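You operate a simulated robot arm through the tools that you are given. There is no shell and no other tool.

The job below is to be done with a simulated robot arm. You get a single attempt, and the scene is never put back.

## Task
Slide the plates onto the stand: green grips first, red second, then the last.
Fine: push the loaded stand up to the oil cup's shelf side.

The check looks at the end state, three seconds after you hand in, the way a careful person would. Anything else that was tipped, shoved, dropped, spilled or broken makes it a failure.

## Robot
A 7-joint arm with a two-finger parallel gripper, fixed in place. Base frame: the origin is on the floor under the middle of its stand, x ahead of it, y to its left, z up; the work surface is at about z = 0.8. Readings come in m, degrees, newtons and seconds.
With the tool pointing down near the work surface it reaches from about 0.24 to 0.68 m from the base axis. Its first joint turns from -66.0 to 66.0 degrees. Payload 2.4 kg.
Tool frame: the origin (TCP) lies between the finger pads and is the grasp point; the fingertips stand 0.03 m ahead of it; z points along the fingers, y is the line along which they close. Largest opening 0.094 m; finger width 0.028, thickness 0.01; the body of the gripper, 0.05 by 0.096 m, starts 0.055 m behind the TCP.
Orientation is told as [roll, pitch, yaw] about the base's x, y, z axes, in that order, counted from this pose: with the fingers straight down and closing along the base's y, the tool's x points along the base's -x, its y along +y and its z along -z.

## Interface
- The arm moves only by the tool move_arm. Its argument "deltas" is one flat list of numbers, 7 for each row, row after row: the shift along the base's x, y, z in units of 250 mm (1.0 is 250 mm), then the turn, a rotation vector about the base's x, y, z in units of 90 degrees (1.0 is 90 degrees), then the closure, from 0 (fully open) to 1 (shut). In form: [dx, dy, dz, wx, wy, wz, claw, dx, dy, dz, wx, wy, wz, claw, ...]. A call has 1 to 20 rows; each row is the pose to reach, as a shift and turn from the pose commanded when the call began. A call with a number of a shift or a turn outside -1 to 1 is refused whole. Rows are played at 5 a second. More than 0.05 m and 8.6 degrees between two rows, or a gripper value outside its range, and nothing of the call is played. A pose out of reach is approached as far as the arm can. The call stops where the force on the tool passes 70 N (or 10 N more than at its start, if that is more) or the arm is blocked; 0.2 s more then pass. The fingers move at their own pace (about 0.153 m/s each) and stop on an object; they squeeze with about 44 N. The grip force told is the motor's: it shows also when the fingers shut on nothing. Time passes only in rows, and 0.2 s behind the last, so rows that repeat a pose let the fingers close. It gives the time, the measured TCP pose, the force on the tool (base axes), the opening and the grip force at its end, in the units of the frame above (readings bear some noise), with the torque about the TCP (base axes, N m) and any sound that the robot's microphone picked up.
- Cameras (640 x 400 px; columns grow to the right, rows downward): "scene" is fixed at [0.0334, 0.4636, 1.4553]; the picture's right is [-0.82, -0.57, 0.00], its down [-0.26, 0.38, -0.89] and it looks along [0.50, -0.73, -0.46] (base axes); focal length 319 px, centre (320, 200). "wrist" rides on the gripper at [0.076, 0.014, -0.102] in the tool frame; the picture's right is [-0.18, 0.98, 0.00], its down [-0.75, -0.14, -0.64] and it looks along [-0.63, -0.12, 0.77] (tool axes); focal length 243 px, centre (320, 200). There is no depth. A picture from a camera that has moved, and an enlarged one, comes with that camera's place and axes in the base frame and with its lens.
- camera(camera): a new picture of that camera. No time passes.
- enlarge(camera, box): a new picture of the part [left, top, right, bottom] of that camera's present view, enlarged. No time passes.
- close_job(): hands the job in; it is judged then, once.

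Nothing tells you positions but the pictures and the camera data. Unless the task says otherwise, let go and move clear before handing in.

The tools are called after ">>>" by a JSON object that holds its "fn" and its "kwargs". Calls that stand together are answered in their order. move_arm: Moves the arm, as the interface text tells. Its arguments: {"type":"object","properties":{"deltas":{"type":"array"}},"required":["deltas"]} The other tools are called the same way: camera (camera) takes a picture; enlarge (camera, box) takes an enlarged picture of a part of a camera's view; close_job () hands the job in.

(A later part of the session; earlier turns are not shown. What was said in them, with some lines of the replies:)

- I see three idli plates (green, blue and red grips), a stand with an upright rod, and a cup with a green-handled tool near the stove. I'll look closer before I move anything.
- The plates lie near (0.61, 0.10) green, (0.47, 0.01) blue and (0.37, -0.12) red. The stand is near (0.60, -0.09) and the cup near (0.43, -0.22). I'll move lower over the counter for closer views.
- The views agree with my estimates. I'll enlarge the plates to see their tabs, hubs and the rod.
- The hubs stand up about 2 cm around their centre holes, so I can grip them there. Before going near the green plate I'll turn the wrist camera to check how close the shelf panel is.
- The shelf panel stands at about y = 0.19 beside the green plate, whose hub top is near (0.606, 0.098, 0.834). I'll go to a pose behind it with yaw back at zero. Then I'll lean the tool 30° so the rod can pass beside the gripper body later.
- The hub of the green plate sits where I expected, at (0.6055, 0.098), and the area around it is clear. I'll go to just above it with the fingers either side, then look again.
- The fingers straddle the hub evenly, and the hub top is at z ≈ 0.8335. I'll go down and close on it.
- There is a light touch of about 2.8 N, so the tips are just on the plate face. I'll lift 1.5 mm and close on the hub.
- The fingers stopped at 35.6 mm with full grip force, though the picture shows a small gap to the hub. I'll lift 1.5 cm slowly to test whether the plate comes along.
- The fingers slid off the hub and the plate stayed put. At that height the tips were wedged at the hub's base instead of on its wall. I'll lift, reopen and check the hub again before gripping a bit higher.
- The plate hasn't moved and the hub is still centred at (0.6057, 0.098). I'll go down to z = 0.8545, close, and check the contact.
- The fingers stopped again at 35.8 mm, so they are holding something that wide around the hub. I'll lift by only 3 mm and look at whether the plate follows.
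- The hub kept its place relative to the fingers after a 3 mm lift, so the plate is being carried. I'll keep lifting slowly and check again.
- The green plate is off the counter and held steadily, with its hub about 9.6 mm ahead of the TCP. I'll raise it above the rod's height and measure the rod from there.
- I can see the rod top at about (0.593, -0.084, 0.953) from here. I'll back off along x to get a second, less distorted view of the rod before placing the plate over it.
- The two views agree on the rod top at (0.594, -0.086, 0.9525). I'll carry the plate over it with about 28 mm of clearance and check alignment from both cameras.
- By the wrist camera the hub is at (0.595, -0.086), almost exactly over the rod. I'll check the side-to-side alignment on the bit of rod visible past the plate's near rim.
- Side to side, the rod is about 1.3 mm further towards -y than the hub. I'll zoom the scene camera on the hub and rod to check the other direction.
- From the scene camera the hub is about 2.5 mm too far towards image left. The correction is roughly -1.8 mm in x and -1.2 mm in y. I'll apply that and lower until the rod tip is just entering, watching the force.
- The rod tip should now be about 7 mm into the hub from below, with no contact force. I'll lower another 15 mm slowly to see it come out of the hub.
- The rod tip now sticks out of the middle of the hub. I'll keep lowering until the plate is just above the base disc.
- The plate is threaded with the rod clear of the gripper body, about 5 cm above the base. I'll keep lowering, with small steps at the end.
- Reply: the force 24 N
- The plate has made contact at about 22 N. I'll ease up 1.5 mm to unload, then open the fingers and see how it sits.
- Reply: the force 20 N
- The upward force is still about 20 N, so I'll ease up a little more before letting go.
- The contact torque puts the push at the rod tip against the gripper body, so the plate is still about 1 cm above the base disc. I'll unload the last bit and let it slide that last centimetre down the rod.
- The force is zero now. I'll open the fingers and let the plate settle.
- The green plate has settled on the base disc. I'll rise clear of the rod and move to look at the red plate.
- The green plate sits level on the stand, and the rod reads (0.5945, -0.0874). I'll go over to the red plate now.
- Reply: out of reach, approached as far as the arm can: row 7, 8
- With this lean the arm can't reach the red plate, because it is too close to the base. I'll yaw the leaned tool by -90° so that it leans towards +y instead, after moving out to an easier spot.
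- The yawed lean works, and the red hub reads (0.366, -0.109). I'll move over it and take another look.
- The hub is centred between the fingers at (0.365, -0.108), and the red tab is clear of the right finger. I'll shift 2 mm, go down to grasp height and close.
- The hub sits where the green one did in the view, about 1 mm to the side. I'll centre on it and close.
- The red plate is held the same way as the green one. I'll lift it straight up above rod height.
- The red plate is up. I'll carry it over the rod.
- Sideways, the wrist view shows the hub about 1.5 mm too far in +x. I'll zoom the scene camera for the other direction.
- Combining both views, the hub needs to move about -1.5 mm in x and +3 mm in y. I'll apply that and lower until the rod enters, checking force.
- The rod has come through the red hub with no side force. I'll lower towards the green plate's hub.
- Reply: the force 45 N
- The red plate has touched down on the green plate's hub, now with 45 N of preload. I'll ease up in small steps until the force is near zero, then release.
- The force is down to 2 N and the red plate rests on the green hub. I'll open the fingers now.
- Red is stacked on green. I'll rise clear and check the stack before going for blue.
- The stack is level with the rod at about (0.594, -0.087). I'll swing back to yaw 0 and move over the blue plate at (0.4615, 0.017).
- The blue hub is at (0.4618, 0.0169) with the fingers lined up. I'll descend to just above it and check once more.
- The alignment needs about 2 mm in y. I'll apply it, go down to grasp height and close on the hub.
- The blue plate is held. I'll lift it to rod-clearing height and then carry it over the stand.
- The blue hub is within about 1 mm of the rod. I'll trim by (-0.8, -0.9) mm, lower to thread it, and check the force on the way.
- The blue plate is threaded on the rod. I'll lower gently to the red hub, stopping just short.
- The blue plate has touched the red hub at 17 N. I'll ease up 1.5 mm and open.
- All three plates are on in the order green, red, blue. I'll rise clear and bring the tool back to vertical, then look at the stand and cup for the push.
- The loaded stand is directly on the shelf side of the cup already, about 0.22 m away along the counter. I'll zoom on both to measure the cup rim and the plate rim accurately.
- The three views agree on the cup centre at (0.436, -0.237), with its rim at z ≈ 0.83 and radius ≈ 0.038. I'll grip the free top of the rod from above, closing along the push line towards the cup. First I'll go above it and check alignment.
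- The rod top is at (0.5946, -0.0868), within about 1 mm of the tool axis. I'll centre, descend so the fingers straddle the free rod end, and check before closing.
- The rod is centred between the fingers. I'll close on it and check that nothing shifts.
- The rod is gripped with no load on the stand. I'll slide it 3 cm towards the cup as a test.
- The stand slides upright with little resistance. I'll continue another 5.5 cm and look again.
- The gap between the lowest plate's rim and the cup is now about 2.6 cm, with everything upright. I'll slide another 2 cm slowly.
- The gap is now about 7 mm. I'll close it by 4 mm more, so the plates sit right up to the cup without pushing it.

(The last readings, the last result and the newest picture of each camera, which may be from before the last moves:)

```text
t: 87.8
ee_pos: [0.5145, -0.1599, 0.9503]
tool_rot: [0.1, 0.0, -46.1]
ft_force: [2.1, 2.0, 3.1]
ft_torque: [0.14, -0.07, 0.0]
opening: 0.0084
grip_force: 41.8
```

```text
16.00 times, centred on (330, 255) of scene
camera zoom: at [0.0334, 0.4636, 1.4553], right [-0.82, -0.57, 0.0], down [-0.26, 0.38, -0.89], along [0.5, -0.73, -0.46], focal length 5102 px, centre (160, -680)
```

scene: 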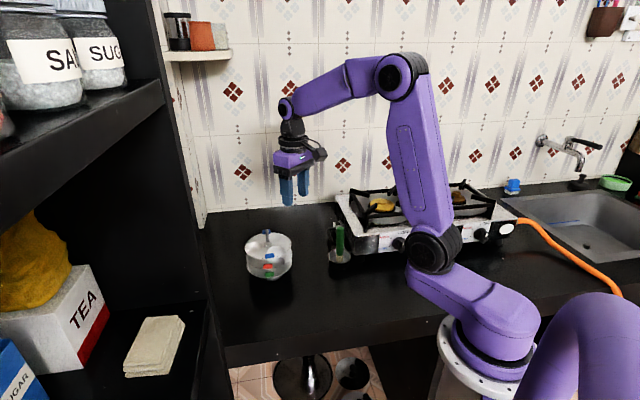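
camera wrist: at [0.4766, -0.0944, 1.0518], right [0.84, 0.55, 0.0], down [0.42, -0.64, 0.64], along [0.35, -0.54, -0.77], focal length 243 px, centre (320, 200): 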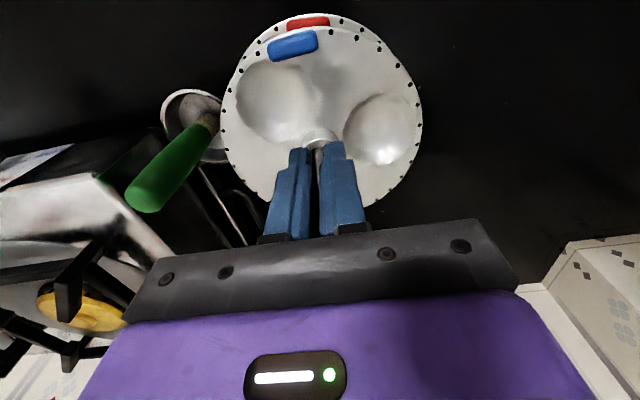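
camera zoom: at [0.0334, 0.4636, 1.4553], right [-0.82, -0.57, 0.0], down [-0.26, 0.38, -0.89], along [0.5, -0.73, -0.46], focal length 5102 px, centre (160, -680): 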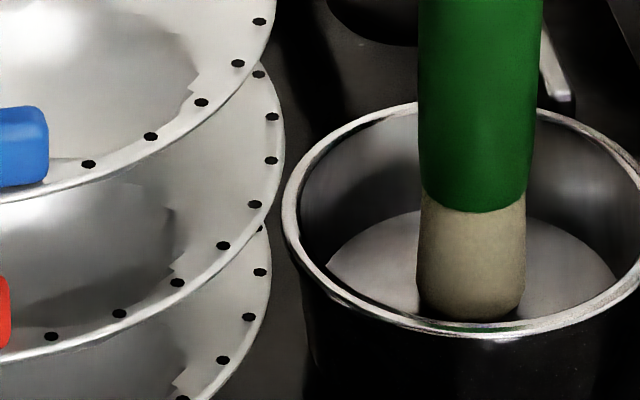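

The lowest plate's rim is now about 3 mm from the cup's rim, and the cup hasn't moved. I'll release the rod and rise straight up.

>>> {"fn": "move_arm", "kwargs": {"deltas": [0, 0, 0, 0, 0, 0, 0.9, 0, 0, 0, 0, 0, 0, 0.75, 0, 0, 0, 0, 0, 0, 0.65, 0, 0, 0, 0, 0, 0, 0.65]}}

>>> {"fn": "enlarge", "kwargs": {"camera": "scene", "box": [290, 220, 350, 280]}}

>>> {"fn": "enlarge", "kwargs": {"camera": "wrist", "box": [220, 80, 420, 240]}}

```text
t: 88.8
ee_pos: [0.5156, -0.1615, 0.9496]
tool_rot: [0.0, -0.1, -46.2]
ft_force: [0.2, -0.1, 0.7]
ft_torque: [-0.01, 0.0, 0.03]
opening: 0.0328
grip_force: 0.0
```

```text
6.67 times, centred on (320, 250) of scene
camera zoom: at [0.0334, 0.4636, 1.4553], right [-0.82, -0.57, 0.0], down [-0.26, 0.38, -0.89], along [0.5, -0.73, -0.46], focal length 2126 px, centre (320, -133)
```

zoom: 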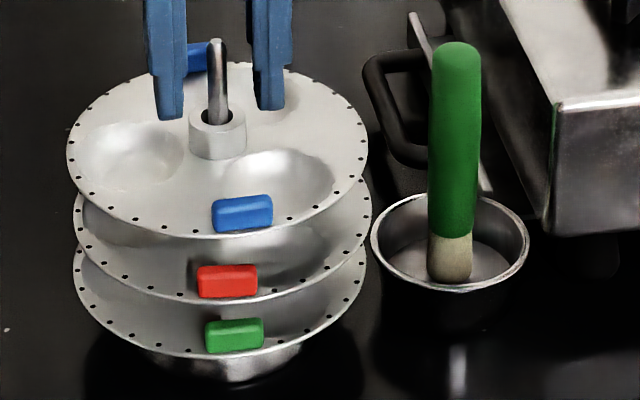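

```text
2.50 times, centred on (320, 160) of wrist
camera zoom: at [0.4731, -0.0974, 1.0517], right [0.84, 0.55, 0.0], down [0.42, -0.64, 0.64], along [0.35, -0.54, -0.77], focal length 606 px, centre (320, 300)
```

zoom: 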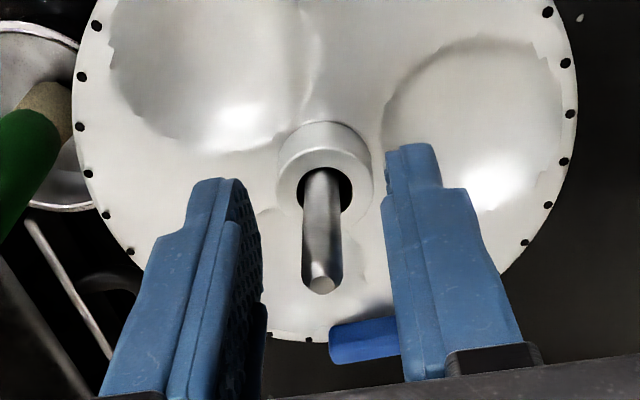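

The stand stays upright next to the cup. I'll rise straight up and back away.

>>> {"fn": "move_arm", "kwargs": {"deltas": [0, 0, 0.06, 0, 0, 0, 0.65, 0, 0, 0.14, 0, 0, 0, 0.65, 0, 0, 0.24, 0, 0, 0, 0.65, 0, 0, 0.36, 0, 0, 0, 0.65, 0, 0, 0.48, 0, 0, 0, 0.65, 0, 0, 0.6, 0, 0, 0, 0.65, 0, 0, 0.72, 0, 0, 0, 0.65, 0, 0, 0.84, 0, 0, 0, 0.65, 0, 0, 0.84, 0, 0, 0, 0.65]}}

>>> {"fn": "camera", "kwargs": {"camera": "wrist"}}

>>> {"fn": "enlarge", "kwargs": {"camera": "scene", "box": [280, 215, 360, 285]}}

>>> {"fn": "camera", "kwargs": {"camera": "scene"}}

```text
t: 90.8
ee_pos: [0.5134, -0.1585, 1.1612]
tool_rot: [-0.1, 0.0, -46.2]
ft_force: [0.4, 0.0, 0.2]
ft_torque: [0.0, -0.03, 0.0]
opening: 0.0331
grip_force: 0.2
```

```text
taken
camera wrist: at [0.4727, -0.0943, 1.2626], right [0.84, 0.55, 0.0], down [0.42, -0.64, 0.64], along [0.35, -0.54, -0.77], focal length 243 px, centre (320, 200)
```

wrist: 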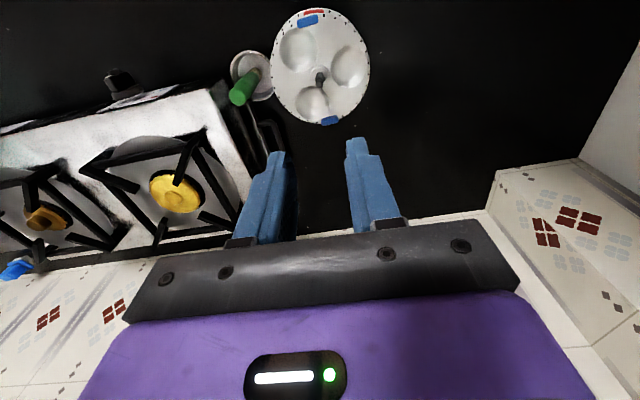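

```text
5.71 times, centred on (320, 250) of scene
camera zoom: at [0.0334, 0.4636, 1.4553], right [-0.82, -0.57, 0.0], down [-0.26, 0.38, -0.89], along [0.5, -0.73, -0.46], focal length 1822 px, centre (320, -86)
```

zoom: 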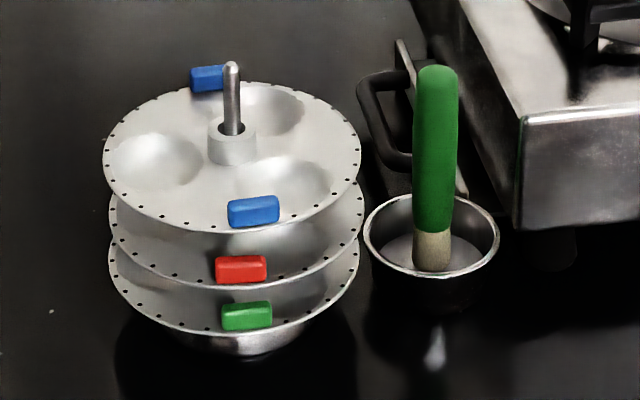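

```text
taken
```

scene: 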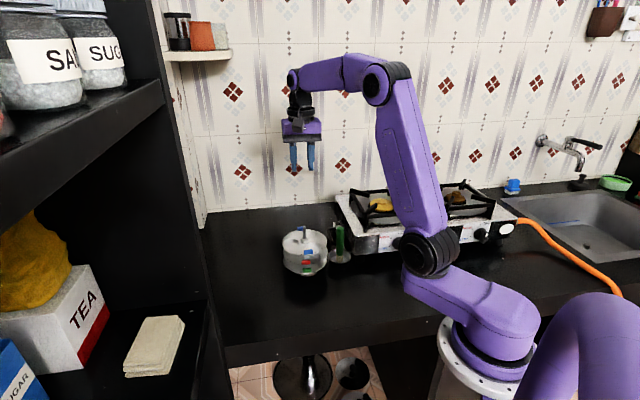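

The stand is upright beside the cup with all three plates on. I'll take one last close look for clearance around the cup and the dark handle behind it.

>>> {"fn": "enlarge", "kwargs": {"camera": "wrist", "box": [200, 0, 400, 160]}}

>>> {"fn": "enlarge", "kwargs": {"camera": "scene", "box": [318, 225, 348, 265]}}

```text
2.50 times, centred on (300, 80) of wrist
camera zoom: at [0.4727, -0.0943, 1.2626], right [0.84, 0.55, 0.0], down [0.42, -0.64, 0.64], along [0.35, -0.54, -0.77], focal length 606 px, centre (370, 500)
```

zoom: 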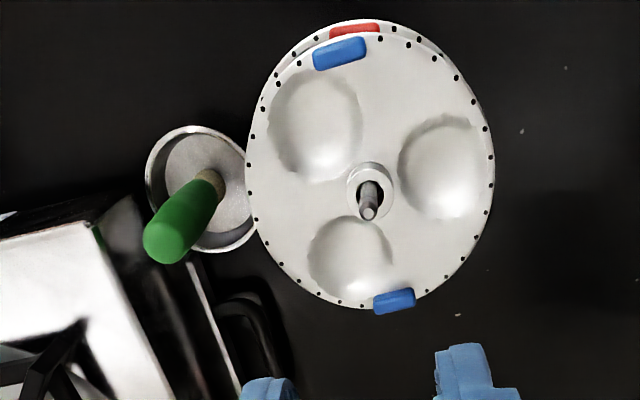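

```text
10.00 times, centred on (333, 245) of scene
camera zoom: at [0.0334, 0.4636, 1.4553], right [-0.82, -0.57, 0.0], down [-0.26, 0.38, -0.89], along [0.5, -0.73, -0.46], focal length 3189 px, centre (190, -250)
```

zoom: 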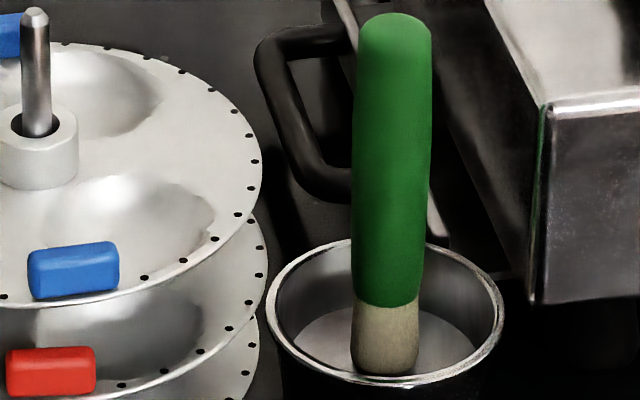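

The stand is on the shelf side of the cup with about a 3 mm gap. It carries green at the bottom, then red, then blue. The cup, brush and everything else look untouched, and the gripper is open and well clear, so I'm handing in.

>>> {"fn": "close_job", "kwargs": {}}

```text
The job is handed in.
```

The three plates are on the stand in order: green at the bottom, then red, then blue on top. The loaded stand is now on the shelf side of the oil cup, with its lowest plate about 3 mm from the cup's rim.

- **Push:** I gripped the free top of the rod and slid the stand about 11 cm along the counter. It stayed upright, and the cup did not move.
- **Green plate:** The rod tip met the gripper body while I was lowering this plate. I let it slide the last centimetre or so down the rod onto the base, and it settled level.
- **First grasp:** My first grip on the green plate slipped off its hub before the plate left the counter, so nothing was dropped.

In the last pictures everything else looked untouched. The gripper was open and well clear when I handed in. I have not seen the result of the check.
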